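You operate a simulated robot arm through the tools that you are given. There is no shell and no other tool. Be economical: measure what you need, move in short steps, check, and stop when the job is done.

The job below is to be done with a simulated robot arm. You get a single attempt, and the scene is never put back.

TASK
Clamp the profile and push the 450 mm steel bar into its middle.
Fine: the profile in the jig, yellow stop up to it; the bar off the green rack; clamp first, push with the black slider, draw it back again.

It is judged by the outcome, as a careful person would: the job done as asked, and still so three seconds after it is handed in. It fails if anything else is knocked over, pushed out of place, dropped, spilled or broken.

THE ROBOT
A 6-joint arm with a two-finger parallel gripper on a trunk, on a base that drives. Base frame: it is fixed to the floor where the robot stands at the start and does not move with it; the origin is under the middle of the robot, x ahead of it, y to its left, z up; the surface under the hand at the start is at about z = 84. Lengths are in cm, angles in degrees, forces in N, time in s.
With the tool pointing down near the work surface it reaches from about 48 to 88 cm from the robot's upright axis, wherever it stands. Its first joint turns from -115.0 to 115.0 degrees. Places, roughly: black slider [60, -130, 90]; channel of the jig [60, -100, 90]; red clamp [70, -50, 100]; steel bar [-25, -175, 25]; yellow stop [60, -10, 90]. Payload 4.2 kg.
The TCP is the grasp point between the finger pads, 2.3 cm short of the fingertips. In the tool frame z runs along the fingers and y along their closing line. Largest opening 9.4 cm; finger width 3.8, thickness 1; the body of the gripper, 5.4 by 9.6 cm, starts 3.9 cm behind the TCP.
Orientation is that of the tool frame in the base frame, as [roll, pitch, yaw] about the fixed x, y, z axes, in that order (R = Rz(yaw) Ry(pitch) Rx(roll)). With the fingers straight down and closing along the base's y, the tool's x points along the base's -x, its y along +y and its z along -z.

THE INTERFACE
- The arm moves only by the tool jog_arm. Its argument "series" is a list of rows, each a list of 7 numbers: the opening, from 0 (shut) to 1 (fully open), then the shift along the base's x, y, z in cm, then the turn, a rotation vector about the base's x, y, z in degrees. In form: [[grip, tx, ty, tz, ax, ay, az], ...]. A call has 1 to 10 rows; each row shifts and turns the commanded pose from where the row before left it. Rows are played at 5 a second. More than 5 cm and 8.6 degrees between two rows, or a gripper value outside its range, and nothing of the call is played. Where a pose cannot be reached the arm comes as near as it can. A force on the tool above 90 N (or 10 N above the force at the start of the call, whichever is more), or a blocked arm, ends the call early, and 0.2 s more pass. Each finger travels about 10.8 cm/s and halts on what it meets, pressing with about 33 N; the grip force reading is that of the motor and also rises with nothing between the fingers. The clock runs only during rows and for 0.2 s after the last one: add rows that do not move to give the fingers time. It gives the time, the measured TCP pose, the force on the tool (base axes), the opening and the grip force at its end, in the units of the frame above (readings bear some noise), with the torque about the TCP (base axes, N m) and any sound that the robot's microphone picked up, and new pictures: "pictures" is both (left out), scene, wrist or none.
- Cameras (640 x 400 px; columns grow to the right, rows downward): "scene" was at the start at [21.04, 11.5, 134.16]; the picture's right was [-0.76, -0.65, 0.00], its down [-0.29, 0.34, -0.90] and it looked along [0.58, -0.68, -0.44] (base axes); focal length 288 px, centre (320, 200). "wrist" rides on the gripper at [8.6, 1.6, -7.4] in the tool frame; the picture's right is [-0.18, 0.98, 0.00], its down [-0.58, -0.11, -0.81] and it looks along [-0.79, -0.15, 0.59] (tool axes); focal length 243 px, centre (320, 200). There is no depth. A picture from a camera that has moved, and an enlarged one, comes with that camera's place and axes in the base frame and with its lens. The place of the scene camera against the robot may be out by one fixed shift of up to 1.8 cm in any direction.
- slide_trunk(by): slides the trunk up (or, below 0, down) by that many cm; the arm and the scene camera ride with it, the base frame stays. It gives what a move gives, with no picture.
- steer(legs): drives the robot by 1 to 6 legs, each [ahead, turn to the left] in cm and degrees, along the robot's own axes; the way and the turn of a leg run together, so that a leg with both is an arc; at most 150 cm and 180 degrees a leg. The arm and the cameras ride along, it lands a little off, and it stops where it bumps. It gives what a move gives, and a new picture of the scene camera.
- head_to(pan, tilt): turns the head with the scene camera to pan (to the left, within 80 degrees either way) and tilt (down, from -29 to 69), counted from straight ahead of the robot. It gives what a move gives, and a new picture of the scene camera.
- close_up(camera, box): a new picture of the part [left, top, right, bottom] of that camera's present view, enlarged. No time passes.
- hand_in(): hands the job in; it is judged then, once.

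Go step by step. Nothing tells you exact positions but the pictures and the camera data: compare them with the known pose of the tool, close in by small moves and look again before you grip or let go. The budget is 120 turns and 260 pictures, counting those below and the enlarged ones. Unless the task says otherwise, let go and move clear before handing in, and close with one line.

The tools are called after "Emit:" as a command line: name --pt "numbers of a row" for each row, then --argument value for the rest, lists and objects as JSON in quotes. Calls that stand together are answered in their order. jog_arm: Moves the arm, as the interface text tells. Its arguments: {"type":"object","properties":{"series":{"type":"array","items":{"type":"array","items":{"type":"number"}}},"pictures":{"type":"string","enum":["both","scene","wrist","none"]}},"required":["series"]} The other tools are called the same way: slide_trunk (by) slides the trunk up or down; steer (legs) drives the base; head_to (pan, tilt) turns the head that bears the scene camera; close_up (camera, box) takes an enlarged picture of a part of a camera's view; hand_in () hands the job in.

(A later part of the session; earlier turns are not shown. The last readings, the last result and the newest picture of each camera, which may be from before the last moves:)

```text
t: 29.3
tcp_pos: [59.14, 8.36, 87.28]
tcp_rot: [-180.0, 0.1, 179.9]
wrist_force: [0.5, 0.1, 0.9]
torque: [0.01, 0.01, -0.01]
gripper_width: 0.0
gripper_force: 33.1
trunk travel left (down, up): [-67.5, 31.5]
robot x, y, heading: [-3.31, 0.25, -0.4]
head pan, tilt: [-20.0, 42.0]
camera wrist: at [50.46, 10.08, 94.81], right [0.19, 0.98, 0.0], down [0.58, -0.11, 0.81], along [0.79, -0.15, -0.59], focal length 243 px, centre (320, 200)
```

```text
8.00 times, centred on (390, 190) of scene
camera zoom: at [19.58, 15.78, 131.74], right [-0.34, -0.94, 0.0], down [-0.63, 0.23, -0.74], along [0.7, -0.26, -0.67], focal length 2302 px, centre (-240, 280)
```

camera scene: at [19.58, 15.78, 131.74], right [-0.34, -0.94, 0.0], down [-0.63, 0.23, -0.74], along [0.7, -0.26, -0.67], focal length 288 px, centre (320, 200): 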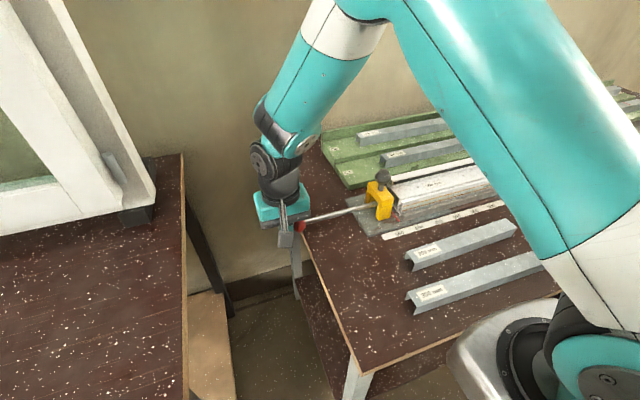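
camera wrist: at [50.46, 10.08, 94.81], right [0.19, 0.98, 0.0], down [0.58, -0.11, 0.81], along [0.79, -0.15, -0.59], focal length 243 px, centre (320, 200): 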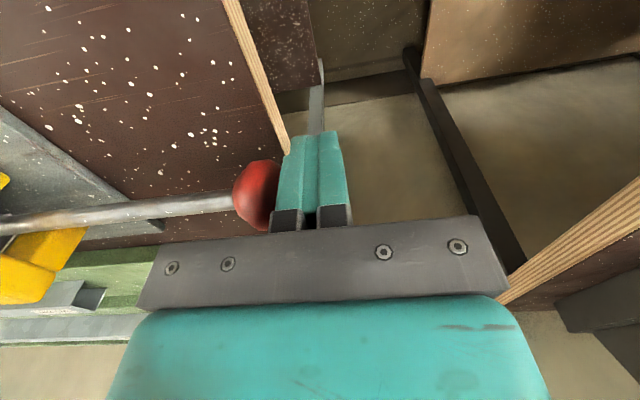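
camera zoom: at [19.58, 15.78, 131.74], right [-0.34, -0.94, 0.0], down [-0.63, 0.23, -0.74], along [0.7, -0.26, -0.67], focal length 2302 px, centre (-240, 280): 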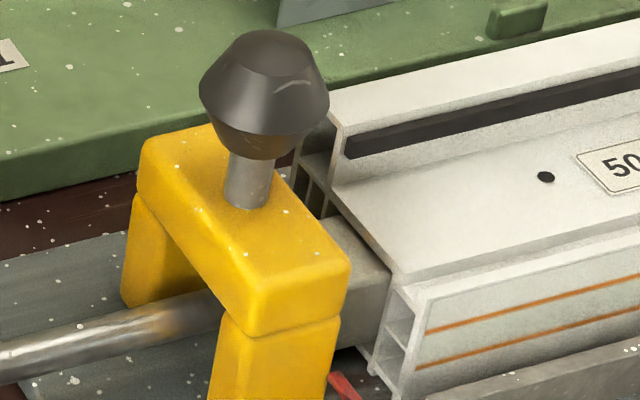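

The rod is a separate plunger sliding through the yellow bridge (pointer stays at 552), so the bridge is the stop and has to slide itself. I'll back off, turn the tool 90°, and later grip the ball to draw the plunger back as it was.

Emit:
jog_arm --pt "0 0 2 0 0 0 0" --pt "0 0 1.5 4 0 0 0" --pt "0 0 0 4.5 0 0 0" --pt "0.6 0 0 4.5 0 0 -8.5" --pt "0.6 0 0 0 0 0 -8.5" --pt "0.6 0 0 0 0 0 -8.5" --pt "0.6 0 0 0 0 0 -8.5" --pt "0.6 0 0 0 0 0 -8.5" --pictures "none"

Emit:
jog_arm --pt "0.6 0 0 0 0 0 -8.5" --pt "0.6 0 0 0 0 0 -8.5" --pt "0.6 0 0 0 0 0 -8.5" --pt "0.6 0 0 0 0 0 -8.5" --pt "0.6 0 0 0 0 0 -8.5" --pt "0.6 0 -2 0 0 0 -4.9"

Emit:
close_up --camera "wrist" --box '[200, 40, 440, 190]'

```text
t: 31.1
tcp_pos: [59.1, 11.86, 100.39]
tcp_rot: [179.9, -0.1, 137.1]
wrist_force: [0.4, -0.1, -0.3]
torque: [-0.03, -0.01, 0.0]
gripper_width: 5.66
gripper_force: 0.0
trunk travel left (down, up): [-67.5, 31.5]
robot x, y, heading: [-3.69, 0.2, -0.3]
head pan, tilt: [-20.0, 42.0]
```

```text
t: 32.5
tcp_pos: [59.14, 9.86, 100.46]
tcp_rot: [179.9, 0.1, 89.9]
wrist_force: [-0.3, 0.5, -0.3]
torque: [0.01, 0.02, 0.01]
gripper_width: 5.64
gripper_force: 0.0
trunk travel left (down, up): [-67.5, 31.5]
robot x, y, heading: [-3.64, -0.14, -0.1]
head pan, tilt: [-20.0, 42.0]
camera scene: at [19.58, 15.79, 131.74], right [-0.34, -0.94, 0.0], down [-0.63, 0.23, -0.74], along [0.7, -0.26, -0.67], focal length 288 px, centre (320, 200)
camera wrist: at [60.77, 18.5, 107.95], right [0.98, -0.19, 0.0], down [-0.11, -0.58, 0.81], along [-0.15, -0.79, -0.59], focal length 243 px, centre (320, 200)
```

scene: 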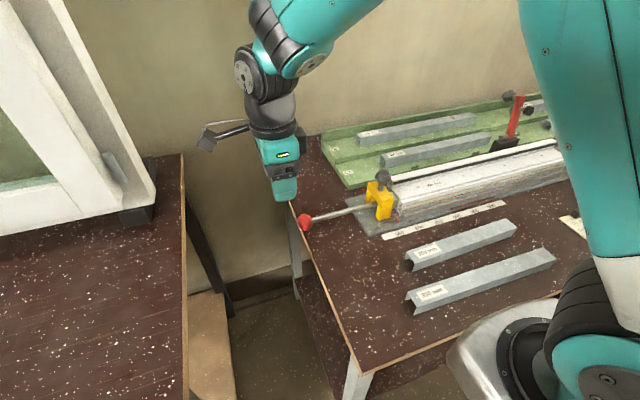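
wrist: 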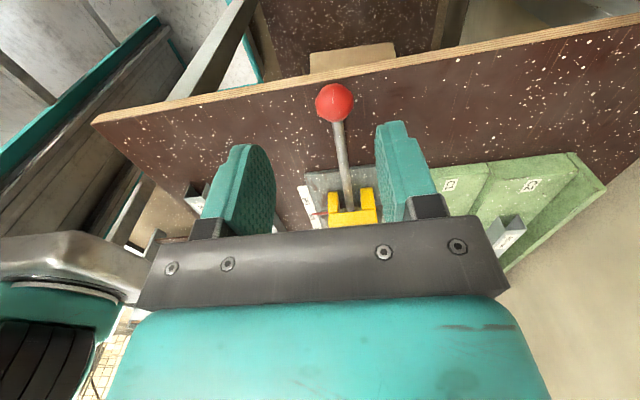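

```text
2.67 times, centred on (320, 115) of wrist
camera zoom: at [60.77, 18.5, 107.95], right [0.98, -0.19, 0.0], down [-0.11, -0.58, 0.81], along [-0.15, -0.79, -0.59], focal length 647 px, centre (320, 427)
```

zoom: 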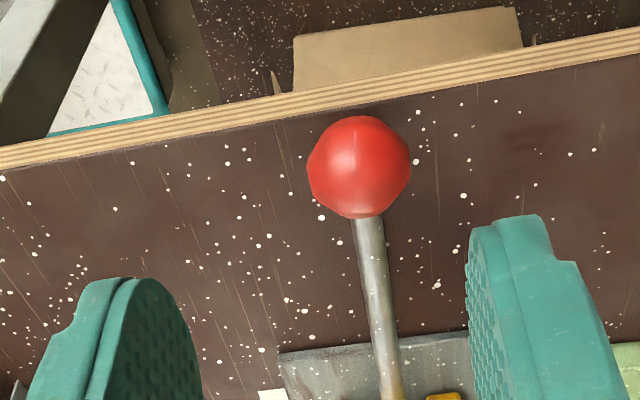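

Ball now at (59.7, 5.7, 87.3). I descend, grip it across x and draw the plunger back about 2.9 cm.

Emit:
jog_arm --pt "0.6 0.4 -4.1 0 0 0 0" --pt "0.6 0 0 -4.5 0 0 0" --pt "0.6 0 0 -4.5 0 0 0" --pt "0.6 0 0 -3.4 0 0 0" --pt "0 0 0 0 0 0 0" --pt "0 0 0 0 0 0 0" --pt "0 0 0 0 0 0 0"

```text
t: 34.1
tcp_pos: [59.74, 5.55, 87.72]
tcp_rot: [-179.8, 0.1, 90.0]
wrist_force: [-8.1, -0.7, -12.2]
torque: [0.45, -0.19, -0.05]
gripper_width: 3.56
gripper_force: 44.9
trunk travel left (down, up): [-67.5, 31.5]
robot x, y, heading: [-4.06, 0.25, -0.3]
head pan, tilt: [-20.0, 42.0]
camera scene: at [19.57, 15.77, 131.72], right [-0.34, -0.94, 0.0], down [-0.63, 0.23, -0.74], along [0.7, -0.26, -0.67], focal length 288 px, centre (320, 200)
camera wrist: at [61.33, 14.32, 95.33], right [0.98, -0.18, 0.0], down [-0.11, -0.58, 0.81], along [-0.15, -0.79, -0.59], focal length 243 px, centre (320, 200)
```

scene: 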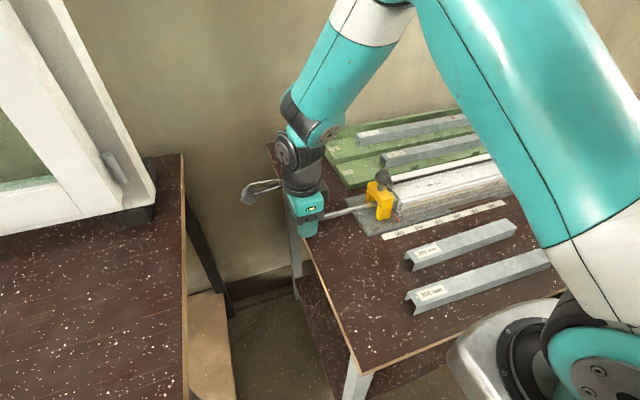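
wrist: 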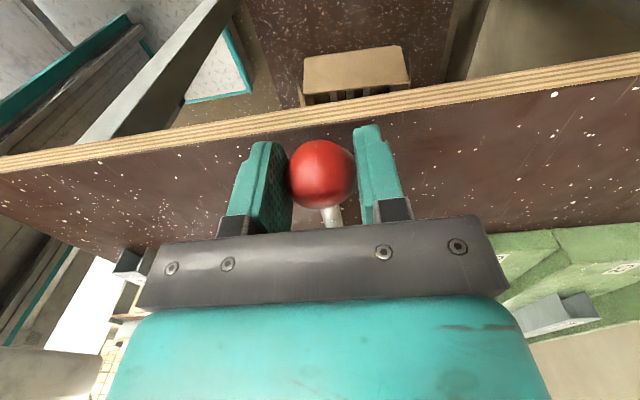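

Emit:
jog_arm --pt "0 0 0.8 0 0 0 0" --pt "0 0 0.8 0 0 0 0" --pt "0 0 0.8 0 0 0 0" --pt "0 0 0.6 0 0 0 0" --pictures "wrist"

Emit:
close_up --camera "scene" --box '[260, 140, 460, 265]'

Emit:
close_up --camera "scene" --box '[350, 165, 430, 215]'

```text
t: 35.1
tcp_pos: [59.68, 8.51, 87.83]
tcp_rot: [-179.9, 0.1, 90.0]
wrist_force: [-3.3, -3.6, -31.1]
torque: [-0.09, -0.01, 0.04]
gripper_width: 3.53
gripper_force: 45.3
trunk travel left (down, up): [-67.5, 31.5]
robot x, y, heading: [-3.7, 0.24, -0.3]
head pan, tilt: [-20.0, 42.0]
camera wrist: at [61.34, 17.33, 95.34], right [0.98, -0.19, 0.0], down [-0.11, -0.58, 0.81], along [-0.15, -0.79, -0.59], focal length 243 px, centre (320, 200)
```

wrist: 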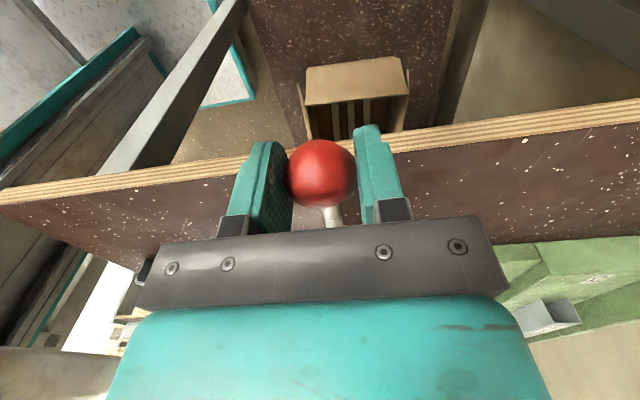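

```text
3.20 times, centred on (360, 202) of scene
camera zoom: at [19.68, 15.77, 131.71], right [-0.34, -0.94, 0.0], down [-0.63, 0.23, -0.74], along [0.7, -0.26, -0.67], focal length 921 px, centre (192, 192)
```

zoom: 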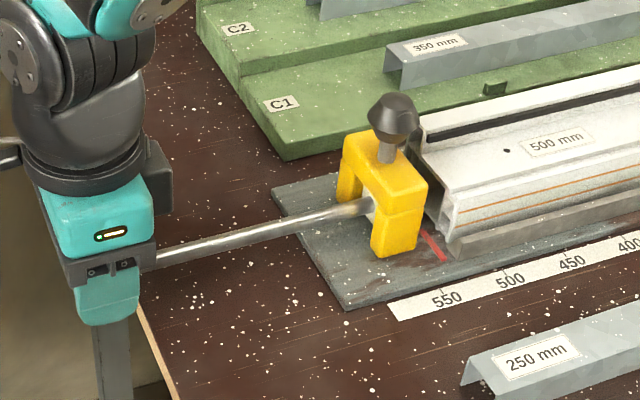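

```text
8.00 times, centred on (390, 190) of scene
camera zoom: at [19.68, 15.77, 131.71], right [-0.34, -0.94, 0.0], down [-0.63, 0.23, -0.74], along [0.7, -0.26, -0.67], focal length 2302 px, centre (-240, 280)
```

zoom: 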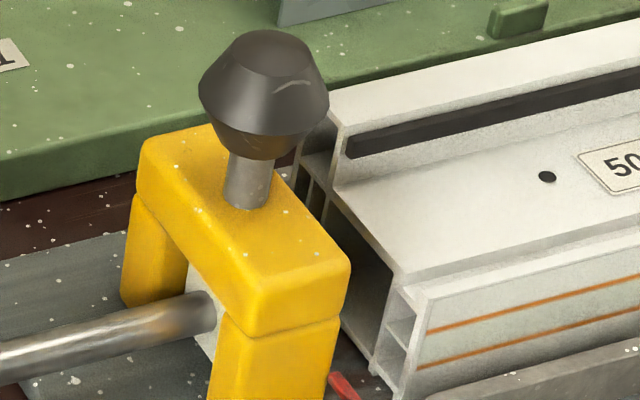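

Plunger is back where it was. I release the ball, rise, and go over toward the stop's knob to grip it from above.

Emit:
jog_arm --pt "0.6 0 0 0 0 0 0" --pt "0.6 0 0 0 0 0 0" --pt "0.6 0 0 4.5 0 0 0" --pt "0.6 0 0 4.5 0 0 0" --pt "0.6 0 0 4.5 0 0 0" --pt "0.6 0 0 4.5 0 0 0" --pt "0.6 0 -4.5 0 0 0 0" --pt "0.6 0 -4.5 0 0 0 0" --pt "0.6 0 -4.5 0 0 0 0" --pt "0.6 0 -4 0 0 0 0"

Emit:
close_up --camera "wrist" --box '[200, 60, 440, 210]'

```text
t: 37.3
tcp_pos: [59.64, -8.91, 105.97]
tcp_rot: [-180.0, 0.0, 90.0]
wrist_force: [-1.0, -0.5, -0.2]
torque: [0.03, 0.01, 0.01]
gripper_width: 5.66
gripper_force: 0.0
trunk travel left (down, up): [-67.5, 31.5]
robot x, y, heading: [-3.34, 0.27, -0.2]
head pan, tilt: [-20.0, 42.0]
camera scene: at [19.57, 15.81, 131.73], right [-0.34, -0.94, 0.0], down [-0.63, 0.23, -0.74], along [0.7, -0.26, -0.67], focal length 288 px, centre (320, 200)
camera wrist: at [61.22, -0.19, 113.58], right [0.98, -0.18, 0.0], down [-0.11, -0.58, 0.81], along [-0.15, -0.79, -0.59], focal length 243 px, centre (320, 200)
```

scene: 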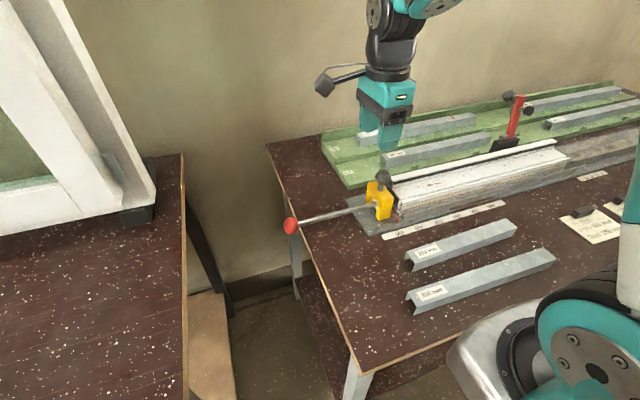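
wrist: 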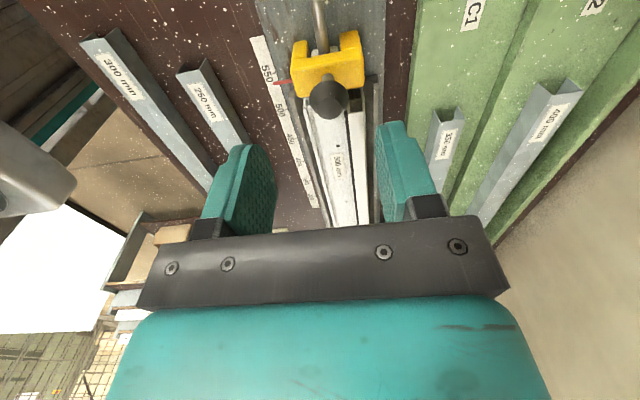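

```text
2.67 times, centred on (320, 135) of wrist
camera zoom: at [61.22, -0.19, 113.58], right [0.98, -0.18, 0.0], down [-0.11, -0.58, 0.81], along [-0.15, -0.79, -0.59], focal length 647 px, centre (320, 373)
```

zoom: 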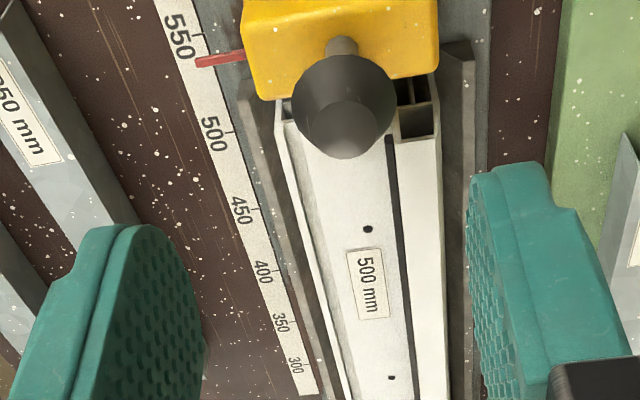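

Knob at about (59.7, -11.6, 94.5). I descend over it, slightly to the +y side, and grip.

Emit:
jog_arm --pt "0.6 0 -2.3 0 0 0 0" --pt "0.6 0 0 -4.5 0 0 0" --pt "0.6 0 0 -4 0 0 0" --pt "0.6 0 0 -2.2 0 0 0"

Emit:
close_up --camera "scene" --box '[320, 120, 460, 240]'

```text
t: 38.3
tcp_pos: [59.9, -11.01, 95.19]
tcp_rot: [180.0, 0.0, 90.1]
wrist_force: [-0.9, 0.2, 0.8]
torque: [0.04, 0.01, 0.02]
gripper_width: 5.64
gripper_force: 0.1
trunk travel left (down, up): [-67.5, 31.5]
robot x, y, heading: [-3.49, 0.25, -0.1]
head pan, tilt: [-20.0, 42.0]
camera scene: at [19.55, 15.77, 131.75], right [-0.34, -0.94, 0.0], down [-0.63, 0.23, -0.74], along [0.7, -0.26, -0.67], focal length 288 px, centre (320, 200)
camera wrist: at [61.43, -2.37, 102.66], right [0.98, -0.18, 0.0], down [-0.11, -0.58, 0.81], along [-0.15, -0.79, -0.59], focal length 243 px, centre (320, 200)
```

scene: 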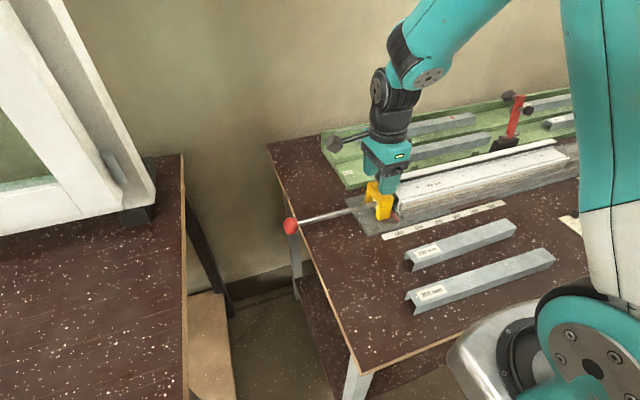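
wrist: 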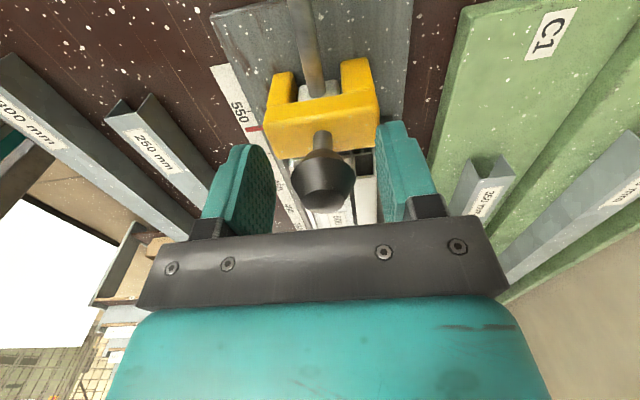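

```text
3.33 times, centred on (390, 180) of scene
camera zoom: at [19.55, 15.77, 131.75], right [-0.34, -0.94, 0.0], down [-0.63, 0.23, -0.74], along [0.7, -0.26, -0.67], focal length 959 px, centre (87, 267)
```

zoom: 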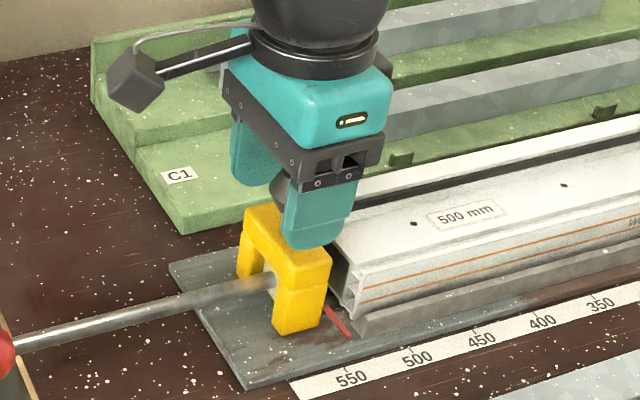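

Knob lies between the pads. I grip and try to slide the stop toward the profile.

Emit:
jog_arm --pt "0 0 0 0 0 0 0" --pt "0 0 0 0 0 0 0" --pt "0 0 0 0 0 0 0" --pt "0 0 -0.4 0 0 0 0" --pt "0 0 -0.4 0 0 0 0" --pt "0 0 -0.4 0 0 0 0" --pictures "wrist"

Emit:
close_up --camera "scene" --box '[320, 120, 460, 240]'

```text
t: 39.7
tcp_pos: [59.89, -12.32, 95.18]
tcp_rot: [179.9, 0.0, 89.9]
wrist_force: [17.1, 2.4, -14.1]
torque: [0.96, -0.18, 0.3]
gripper_width: 3.33
gripper_force: 44.6
trunk travel left (down, up): [-67.5, 31.5]
robot x, y, heading: [-3.36, 0.4, -0.4]
head pan, tilt: [-20.0, 42.0]
camera wrist: at [61.44, -3.58, 102.65], right [0.98, -0.19, 0.0], down [-0.11, -0.58, 0.81], along [-0.15, -0.79, -0.59], focal length 243 px, centre (320, 200)
```

wrist: 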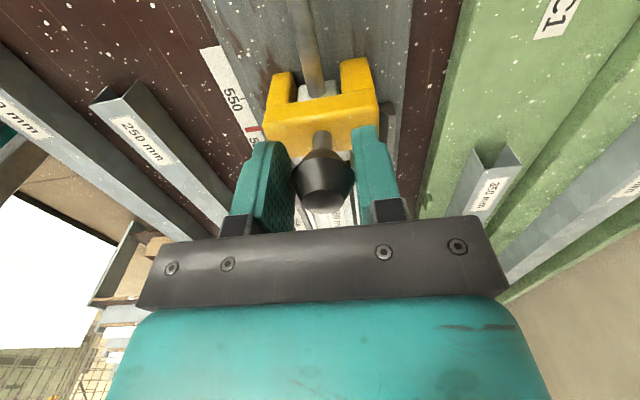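

```text
3.33 times, centred on (390, 180) of scene
camera zoom: at [19.71, 15.76, 131.71], right [-0.34, -0.94, 0.0], down [-0.63, 0.23, -0.74], along [0.7, -0.26, -0.67], focal length 959 px, centre (87, 267)
```

zoom: 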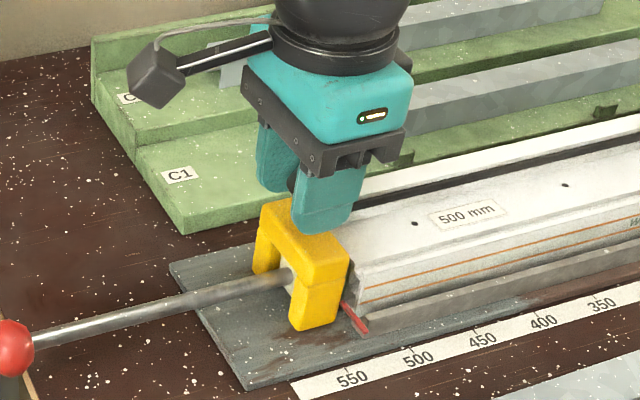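

The stop slides with the knob, plunger following. Continue until it pushes the profile toward the shoulder.

Emit:
jog_arm --pt "0 0 -0.4 0 0 0 0" --pt "0 0 -0.4 0 0 0 0" --pt "0 0 -0.4 0 0 0 0" --pt "0 0 -0.4 0 0 0 0" --pt "0 0 -0.4 0 0 0 0" --pt "0 0 -0.4 0 0 0 0" --pictures "wrist"

Emit:
close_up --camera "scene" --box '[320, 120, 460, 240]'

```text
t: 41.1
tcp_pos: [59.89, -14.62, 95.13]
tcp_rot: [179.9, 0.0, 90.1]
wrist_force: [31.0, 2.9, -19.0]
torque: [0.83, -0.13, 0.53]
gripper_width: 3.31
gripper_force: 44.7
trunk travel left (down, up): [-67.5, 31.5]
robot x, y, heading: [-3.52, 0.45, -0.3]
head pan, tilt: [-20.0, 42.0]
camera wrist: at [61.4, -5.87, 102.67], right [0.98, -0.18, 0.0], down [-0.11, -0.58, 0.81], along [-0.15, -0.79, -0.59], focal length 243 px, centre (320, 200)
```

wrist: 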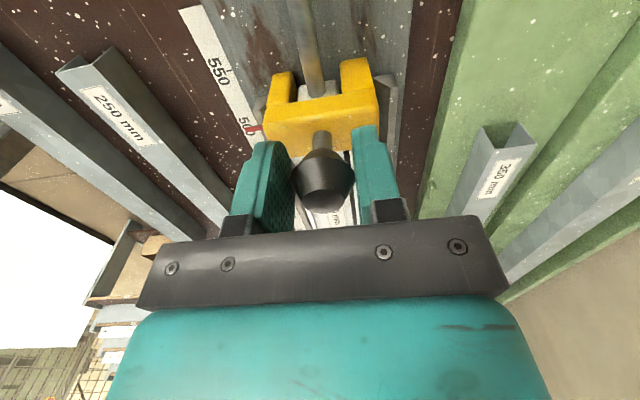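

```text
3.33 times, centred on (390, 180) of scene
camera zoom: at [19.77, 15.77, 131.7], right [-0.34, -0.94, 0.0], down [-0.63, 0.23, -0.74], along [0.7, -0.26, -0.67], focal length 959 px, centre (87, 267)
```

zoom: 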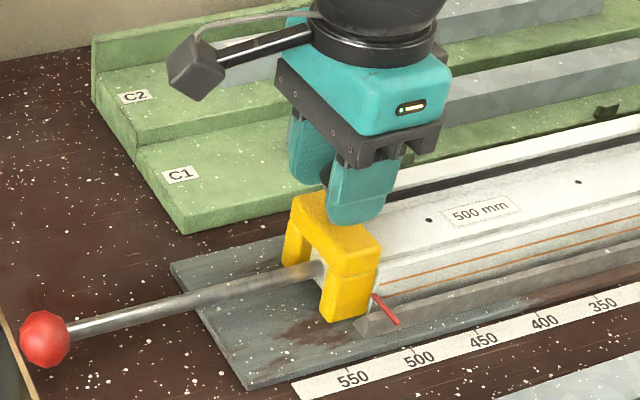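

Emit:
jog_arm --pt "0 0.15 -0.3 0 0 0 0" --pt "0 0 -0.3 0 0 0 0" --pt "0 0 -0.3 0 0 0 0" --pt "0 0 -0.2 0 0 0 0" --pictures "wrist"

Emit:
close_up --camera "scene" --box '[320, 120, 460, 240]'

Emit:
close_up --camera "scene" --box '[520, 120, 640, 195]'

```text
t: 42.1
tcp_pos: [59.84, -16.11, 95.17]
tcp_rot: [-179.9, 0.2, 89.8]
wrist_force: [19.3, -7.1, -19.9]
torque: [-0.78, -0.09, -0.22]
gripper_width: 3.34
gripper_force: 45.1
trunk travel left (down, up): [-67.5, 31.5]
robot x, y, heading: [-3.76, 0.25, -0.2]
head pan, tilt: [-20.0, 42.0]
camera wrist: at [61.47, -7.29, 102.66], right [0.98, -0.19, 0.0], down [-0.11, -0.58, 0.81], along [-0.15, -0.79, -0.59], focal length 243 px, centre (320, 200)
```

wrist: 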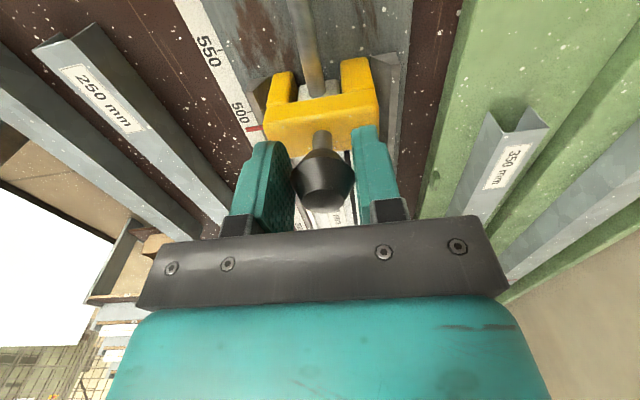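

```text
3.33 times, centred on (390, 180) of scene
camera zoom: at [19.73, 15.72, 131.7], right [-0.34, -0.94, 0.0], down [-0.63, 0.23, -0.74], along [0.7, -0.26, -0.67], focal length 959 px, centre (87, 267)
```

zoom: 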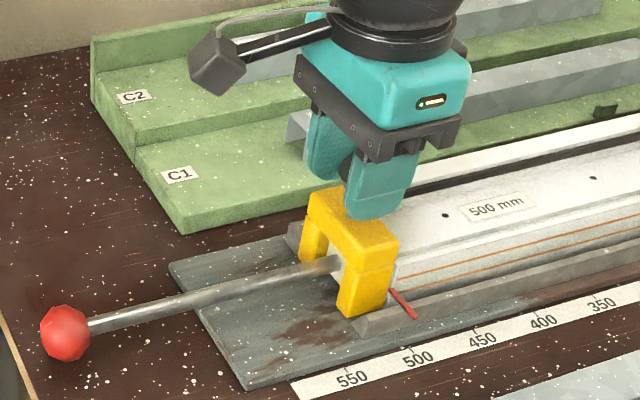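

```text
5.33 times, centred on (580, 158) of scene
camera zoom: at [19.73, 15.72, 131.7], right [-0.34, -0.94, 0.0], down [-0.63, 0.23, -0.74], along [0.7, -0.26, -0.67], focal length 1534 px, centre (-1067, 427)
```

zoom: 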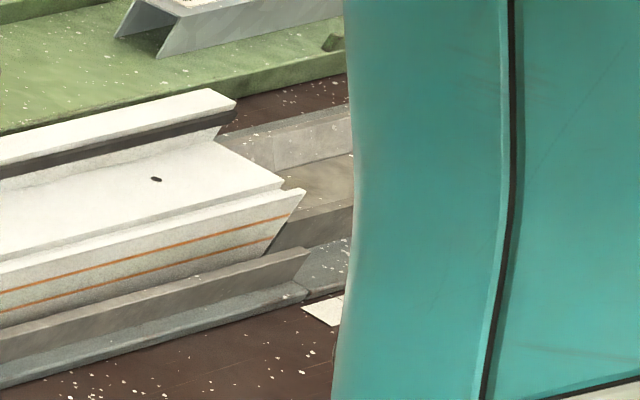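

Emit:
jog_arm --pt "0 0 -0.15 0 0 0 0" --pt "0 0 -0.15 0 0 0 0" --pt "0 0 -0.15 0 0 0 0" --pictures "none"

Emit:
close_up --camera "scene" --box '[320, 120, 460, 240]'

Emit:
close_up --camera "wrist" --box '[180, 40, 340, 160]'

```text
t: 42.9
tcp_pos: [59.86, -16.24, 95.3]
tcp_rot: [-179.9, -0.1, 90.1]
wrist_force: [12.0, 5.7, -13.9]
torque: [-0.1, 0.14, -0.13]
gripper_width: 3.33
gripper_force: 45.1
trunk travel left (down, up): [-67.5, 31.5]
robot x, y, heading: [-3.65, 0.43, -0.1]
head pan, tilt: [-20.0, 42.0]
```

```text
3.33 times, centred on (390, 180) of scene
camera zoom: at [19.67, 15.79, 131.72], right [-0.34, -0.94, 0.0], down [-0.63, 0.23, -0.74], along [0.7, -0.26, -0.67], focal length 959 px, centre (87, 267)
```

zoom: 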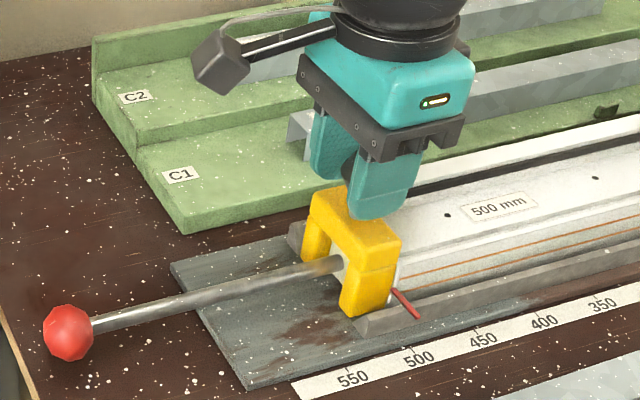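

```text
3.33 times, centred on (260, 100) of wrist
camera zoom: at [61.42, -7.42, 102.7], right [0.98, -0.18, 0.0], down [-0.11, -0.58, 0.81], along [-0.15, -0.79, -0.59], focal length 809 px, centre (520, 533)
```

zoom: 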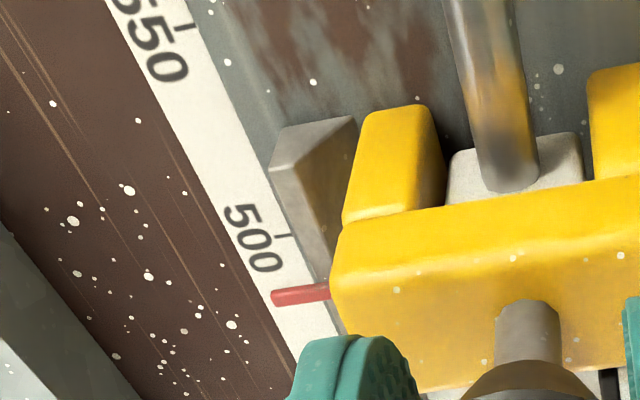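

Nearly no motion in the last steps: it seems seated against the shoulder. One more small push to confirm resistance.

Emit:
jog_arm --pt "0 0 -0.2 0 0 0 0" --pt "0 0 -0.2 0 0 0 0" --pt "0 0 0 0 0 0 0" --pictures "none"

Emit:
close_up --camera "scene" --box '[520, 120, 640, 195]'

```text
t: 43.7
tcp_pos: [59.82, -16.3, 95.26]
tcp_rot: [-179.9, -0.1, 90.2]
wrist_force: [17.3, 28.8, -13.6]
torque: [-0.41, -0.09, 0.23]
gripper_width: 3.32
gripper_force: 45.2
trunk travel left (down, up): [-67.5, 31.5]
robot x, y, heading: [-3.52, 0.13, -0.2]
head pan, tilt: [-20.0, 42.0]
```

```text
5.33 times, centred on (580, 158) of scene
camera zoom: at [19.67, 15.94, 131.69], right [-0.34, -0.94, 0.0], down [-0.63, 0.23, -0.74], along [0.7, -0.26, -0.67], focal length 1534 px, centre (-1067, 427)
```

zoom: 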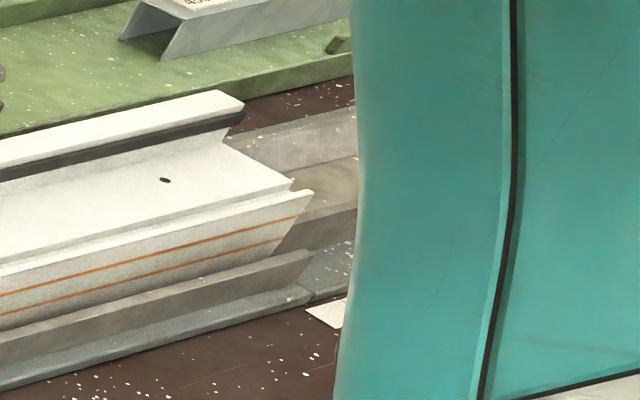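

Seated with ~29 N resistance. I release the knob, rise, and look at the clamp and shoulder from above.

Emit:
jog_arm --pt "0 0 0.3 0 0 0 0" --pt "0.6 0 0 0 0 0 0" --pt "0.6 0 0 0 0 0 0" --pt "0.6 0 0 4.5 0 0 0" --pt "0.6 0 0 4.5 0 0 0" --pt "0.6 0 0 4.5 0 0 0" --pt "0.6 0 -3 3 0 0 0" --pt "0.6 0 -3 3 0 0 0" --pt "0.6 0 -3 0 0 0 0"

Emit:
close_up --camera "wrist" --box '[200, 60, 440, 210]'

Emit:
close_up --camera "scene" --box '[440, 60, 600, 160]'

```text
t: 45.7
tcp_pos: [59.84, -25.09, 114.81]
tcp_rot: [-180.0, 0.0, 90.0]
wrist_force: [-0.4, 0.6, 0.9]
torque: [-0.04, 0.0, 0.04]
gripper_width: 5.64
gripper_force: 0.1
trunk travel left (down, up): [-67.5, 31.5]
robot x, y, heading: [-3.14, 0.2, -0.1]
head pan, tilt: [-20.0, 42.0]
camera scene: at [19.57, 15.81, 131.74], right [-0.34, -0.94, 0.0], down [-0.63, 0.23, -0.74], along [0.7, -0.26, -0.67], focal length 288 px, centre (320, 200)
camera wrist: at [61.38, -16.42, 122.32], right [0.98, -0.18, 0.0], down [-0.11, -0.58, 0.81], along [-0.15, -0.79, -0.59], focal length 243 px, centre (320, 200)
```

scene: 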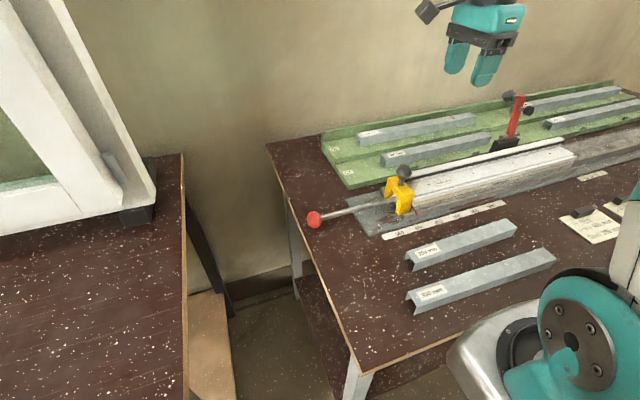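
wrist: 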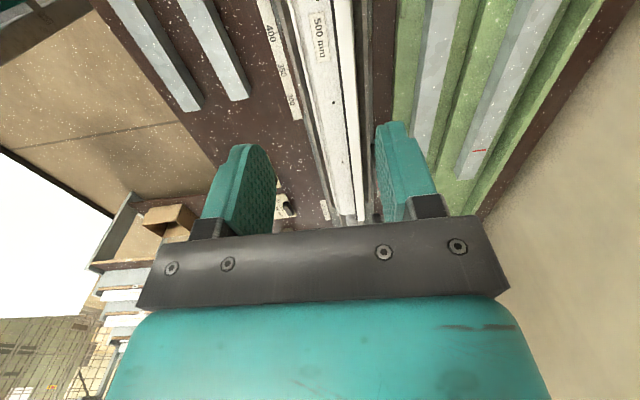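

```text
2.67 times, centred on (320, 135) of wrist
camera zoom: at [61.38, -16.42, 122.32], right [0.98, -0.18, 0.0], down [-0.11, -0.58, 0.81], along [-0.15, -0.79, -0.59], focal length 647 px, centre (320, 373)
```

zoom: 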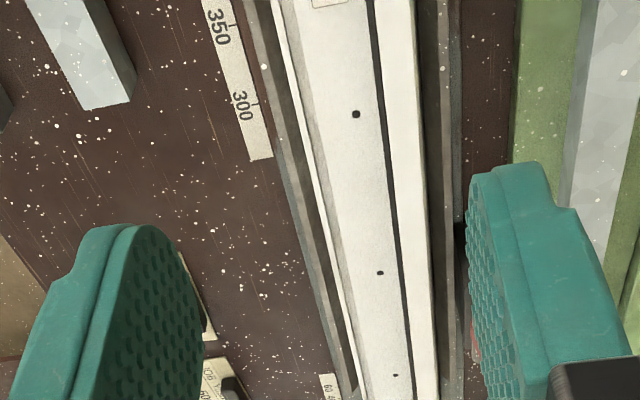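

```text
4.00 times, centred on (520, 110) of scene
camera zoom: at [19.57, 15.81, 131.74], right [-0.34, -0.94, 0.0], down [-0.63, 0.23, -0.74], along [0.7, -0.26, -0.67], focal length 1151 px, centre (-480, 560)
```

zoom: 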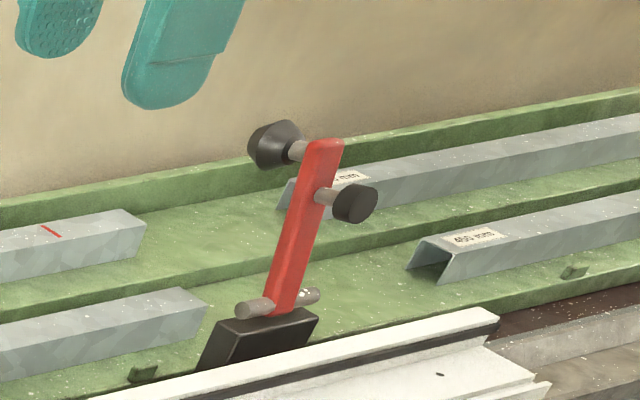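

The stop reads 500 and the profile sits on the shoulder. The clamp is a lever hinged at the back: it must be swung toward the robot and down so its pad presses on the profile. I reposition the robot to about y = -85 so that clamp, bar and slider are all in reach.

Emit:
steer --legs '[[-45, 0], [0, 90], [-85, 0], [0, -90]]'

```text
t: 60.3
tcp_pos: [15.0, -110.38, 114.7]
tcp_rot: [180.0, -0.1, 90.1]
wrist_force: [-0.6, 0.2, -0.6]
torque: [-0.01, 0.0, -0.01]
gripper_width: 5.67
gripper_force: 0.1
trunk travel left (down, up): [-67.5, 31.5]
robot x, y, heading: [-47.96, -84.35, -0.1]
head pan, tilt: [-20.0, 42.0]
camera scene: at [-25.27, -69.34, 131.74], right [-0.34, -0.94, 0.0], down [-0.63, 0.23, -0.74], along [0.7, -0.26, -0.67], focal length 288 px, centre (320, 200)
```

scene: 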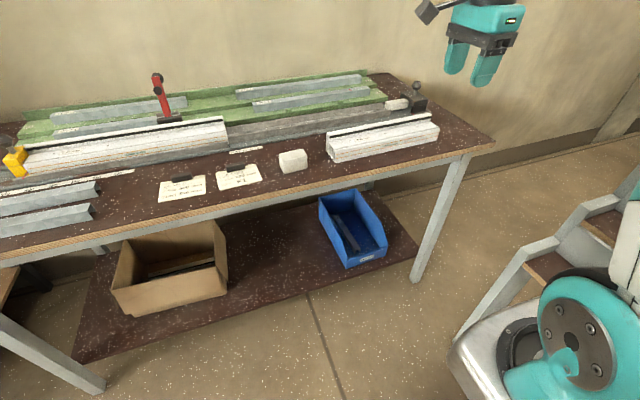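

Emit:
steer --legs '[[46, 0]]'

Emit:
close_up --camera "scene" --box '[0, 0, 320, 200]'

Emit:
head_to --pan 25 --tilt 35

Emit:
close_up --camera "scene" --box '[200, 40, 520, 240]'

```text
t: 63.1
tcp_pos: [62.07, -110.18, 114.87]
tcp_rot: [-180.0, 0.0, 90.1]
wrist_force: [1.3, 0.0, 0.9]
torque: [0.0, 0.0, -0.02]
gripper_width: 5.66
gripper_force: 0.0
trunk travel left (down, up): [-67.5, 31.5]
robot x, y, heading: [-1.42, -85.25, 0.2]
head pan, tilt: [-20.0, 42.0]
camera scene: at [21.83, -69.36, 131.74], right [-0.34, -0.94, 0.0], down [-0.63, 0.23, -0.74], along [0.7, -0.25, -0.67], focal length 288 px, centre (320, 200)
```

scene: 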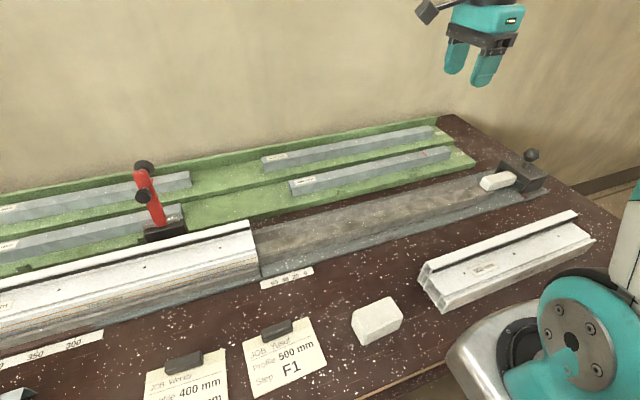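

```text
2.00 times, centred on (160, 100) of scene
camera zoom: at [21.83, -69.36, 131.74], right [-0.34, -0.94, 0.0], down [-0.63, 0.23, -0.74], along [0.7, -0.25, -0.67], focal length 575 px, centre (640, 400)
```

zoom: 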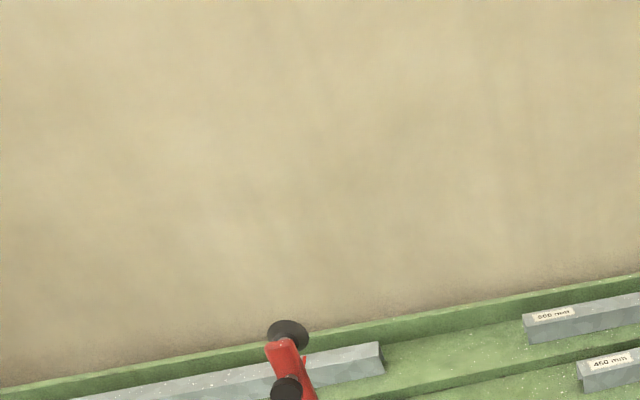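

```text
t: 64.2
tcp_pos: [62.11, -110.38, 114.64]
tcp_rot: [-180.0, 0.0, 90.1]
wrist_force: [0.1, 0.1, -0.1]
torque: [0.02, 0.01, 0.0]
gripper_width: 5.66
gripper_force: 0.0
trunk travel left (down, up): [-67.5, 31.5]
robot x, y, heading: [-0.65, -84.83, -0.1]
head pan, tilt: [25.0, 35.0]
camera scene: at [21.95, -62.78, 132.79], right [0.42, -0.91, 0.0], down [-0.52, -0.24, -0.82], along [0.74, 0.35, -0.57], focal length 288 px, centre (320, 200)
```

scene: 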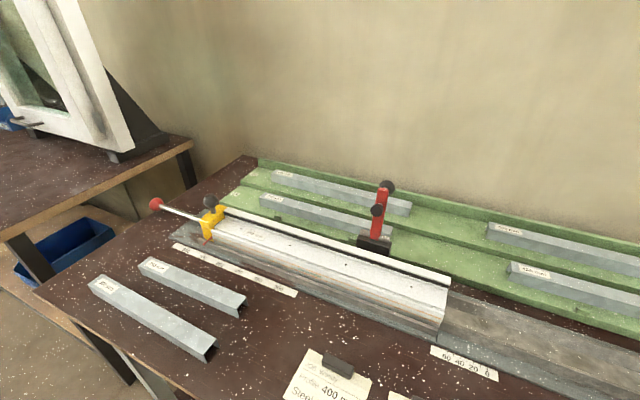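

```text
2.00 times, centred on (360, 140) of scene
camera zoom: at [21.95, -62.78, 132.79], right [0.42, -0.91, 0.0], down [-0.52, -0.24, -0.82], along [0.74, 0.35, -0.57], focal length 575 px, centre (240, 320)
```

zoom: 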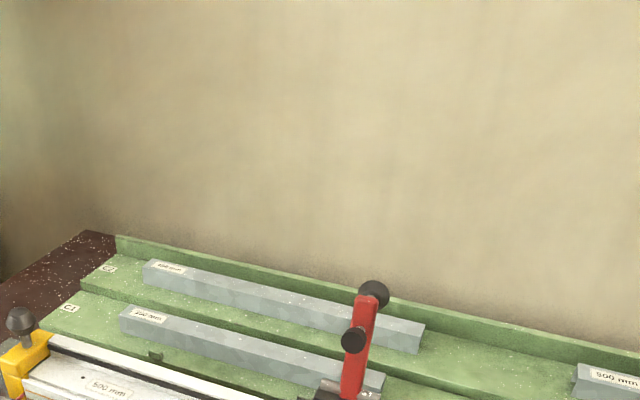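

Profile now abuts the trough. The clamp's black handle knob I triangulate at about (71, -54.3, 103) and its hinge at (66, -54.5, 93). I move there, turning the tool so the fingers close along y.

Emit:
jog_arm --pt "0.6 0 4.9 0 0 0 8.2" --pt "0.6 0 4.9 0 0 0 8.2" --pt "0.6 0 4.9 0 0 0 8.2" --pt "0.6 0 4.9 0 0 0 8.2" --pt "0.6 0 4.9 0 0 0 8.2" --pt "0.6 0 4.9 0 0 0 8.2" --pt "0.6 0 4.9 0 0 0 8.2" --pt "0.6 0 4.9 0 0 0 8.2" --pt "0.6 0 4.9 0 0 0 8.2" --pt "0.6 0 4.9 0 0 0 8.2" --pictures "none"

Emit:
jog_arm --pt "0.6 0 4 0 0 0 7.9" --pt "0.6 0 2.5 0 0 0 0" --pt "0.6 0 0 0 0 0 0"

Emit:
close_up --camera "wrist" --box '[220, 80, 420, 205]'

```text
t: 66.4
tcp_pos: [61.65, -61.14, 114.48]
tcp_rot: [-180.0, 0.0, 172.2]
wrist_force: [0.2, -0.7, 0.4]
torque: [0.03, -0.01, -0.01]
gripper_width: 5.63
gripper_force: 0.1
trunk travel left (down, up): [-67.5, 31.5]
robot x, y, heading: [-0.94, -84.99, 0.1]
head pan, tilt: [25.0, 35.0]
```

```text
t: 67.2
tcp_pos: [61.96, -54.83, 114.43]
tcp_rot: [179.9, 0.0, 180.0]
wrist_force: [0.2, -0.4, -0.6]
torque: [-0.02, -0.01, 0.0]
gripper_width: 5.64
gripper_force: 0.0
trunk travel left (down, up): [-67.5, 31.5]
robot x, y, heading: [-1.48, -85.34, -0.0]
head pan, tilt: [25.0, 35.0]
camera scene: at [21.95, -62.77, 132.79], right [0.42, -0.91, 0.0], down [-0.52, -0.24, -0.82], along [0.74, 0.35, -0.57], focal length 288 px, centre (320, 200)
camera wrist: at [53.39, -52.99, 121.97], right [0.18, 0.98, 0.0], down [0.58, -0.11, 0.81], along [0.79, -0.15, -0.59], focal length 243 px, centre (320, 200)
```

scene: 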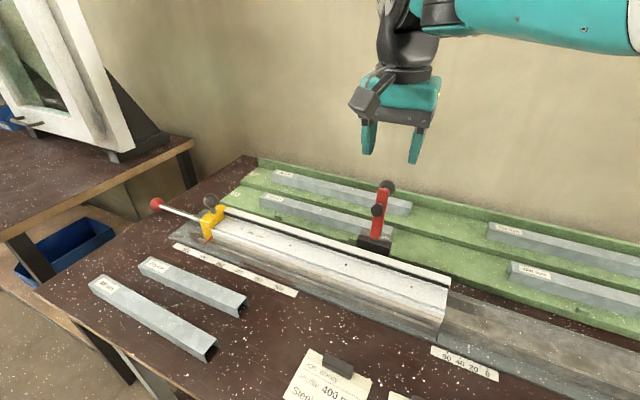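
wrist: 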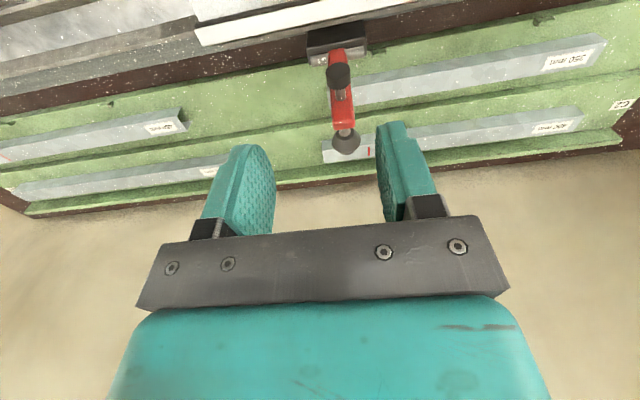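

```text
3.20 times, centred on (320, 142) of wrist
camera zoom: at [53.39, -52.99, 121.97], right [0.18, 0.98, 0.0], down [0.58, -0.11, 0.81], along [0.79, -0.15, -0.59], focal length 776 px, centre (320, 384)
```

zoom: 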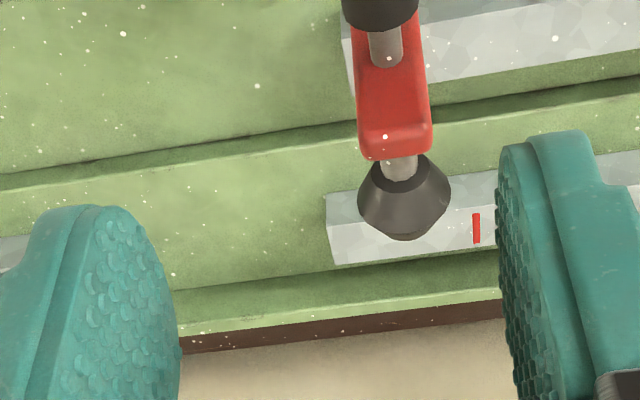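

Emit:
jog_arm --pt "0.6 4.2 0.6 0 0 0 0" --pt "0.6 4.2 0.6 0 0 0 0" --pt "0.6 0 0 -4.5 0 0 0" --pt "0.6 0 0 -4 0 0 0"

Emit:
close_up --camera "scene" --box '[320, 120, 480, 260]'

```text
t: 68.2
tcp_pos: [68.51, -54.42, 106.19]
tcp_rot: [180.0, 0.0, -180.0]
wrist_force: [-0.4, -0.3, 0.2]
torque: [0.05, 0.01, 0.05]
gripper_width: 5.63
gripper_force: 0.0
out of reach, approached as far as the arm can: row 2
trunk travel left (down, up): [-67.5, 31.5]
robot x, y, heading: [-1.28, -84.94, 0.2]
head pan, tilt: [25.0, 35.0]
camera scene: at [21.93, -62.77, 132.8], right [0.42, -0.91, 0.0], down [-0.52, -0.24, -0.82], along [0.74, 0.35, -0.57], focal length 288 px, centre (320, 200)
camera wrist: at [59.77, -52.64, 113.62], right [0.18, 0.98, 0.0], down [0.58, -0.11, 0.81], along [0.79, -0.15, -0.59], focal length 243 px, centre (320, 200)
```

scene: 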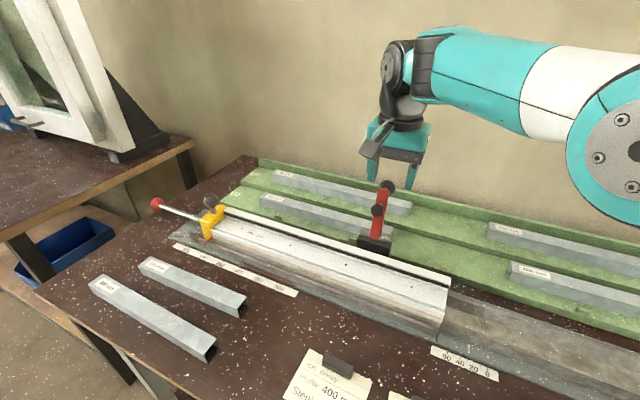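
wrist: 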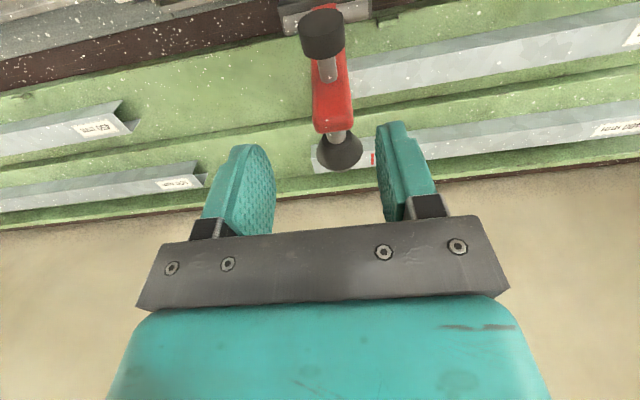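

```text
2.86 times, centred on (400, 190) of scene
camera zoom: at [21.93, -62.77, 132.8], right [0.42, -0.91, 0.0], down [-0.52, -0.24, -0.82], along [0.74, 0.35, -0.57], focal length 822 px, centre (91, 229)
```

zoom: 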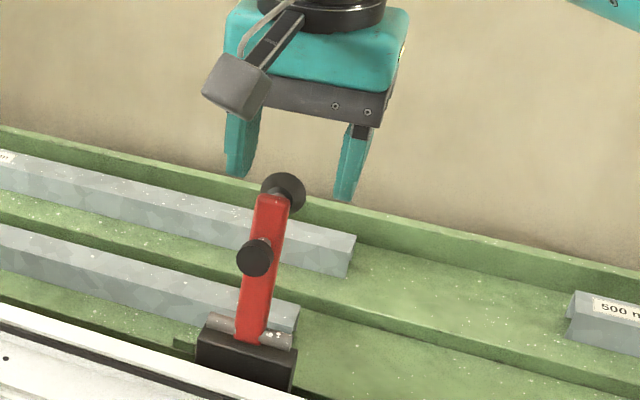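

At this height I'm at the reach limit, so I raise the trunk 13 cm to get more reach.

Emit:
slide_trunk --by 13

Emit:
jog_arm --pt "0.6 1 0.4 -4 0 0 0" --pt "0.6 0.5 0.4 -4 0 0 0" --pt "0.6 0.5 0.2 -4 0 0 0"

```text
t: 69.8
tcp_pos: [68.51, -54.29, 119.1]
tcp_rot: [-180.0, -0.1, 179.9]
wrist_force: [-1.0, 0.5, 0.6]
torque: [-0.03, -0.01, 0.02]
gripper_width: 5.64
gripper_force: 0.1
trunk travel left (down, up): [-80.5, 18.5]
robot x, y, heading: [-1.08, -84.97, -0.1]
head pan, tilt: [25.0, 35.0]
```

```text
t: 70.6
tcp_pos: [70.34, -53.26, 107.22]
tcp_rot: [-179.9, 0.0, -179.9]
wrist_force: [-0.3, 0.5, -0.1]
torque: [0.02, -0.02, 0.01]
gripper_width: 5.62
gripper_force: 0.1
trunk travel left (down, up): [-80.5, 18.5]
robot x, y, heading: [-1.24, -85.12, -0.1]
head pan, tilt: [25.0, 35.0]
camera scene: at [21.91, -62.78, 145.8], right [0.42, -0.91, 0.0], down [-0.52, -0.24, -0.82], along [0.74, 0.35, -0.57], focal length 288 px, centre (320, 200)
camera wrist: at [61.64, -51.59, 114.64], right [0.18, 0.98, 0.0], down [0.58, -0.11, 0.81], along [0.79, -0.15, -0.59], focal length 243 px, centre (320, 200)
```

scene: 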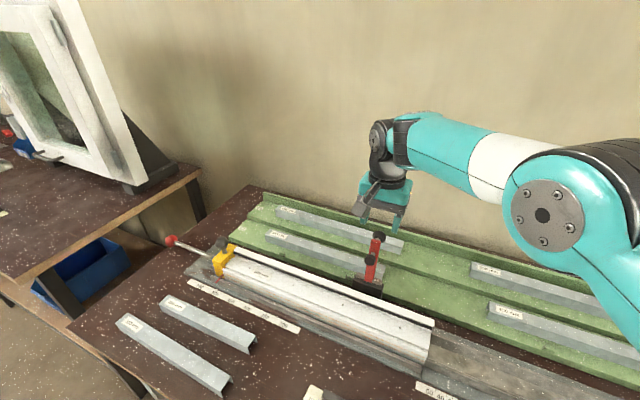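
wrist: 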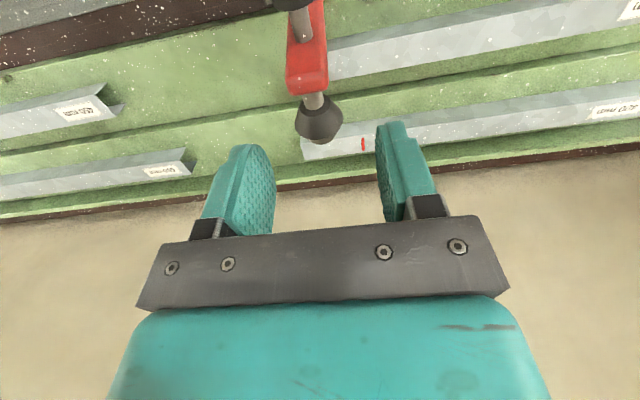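

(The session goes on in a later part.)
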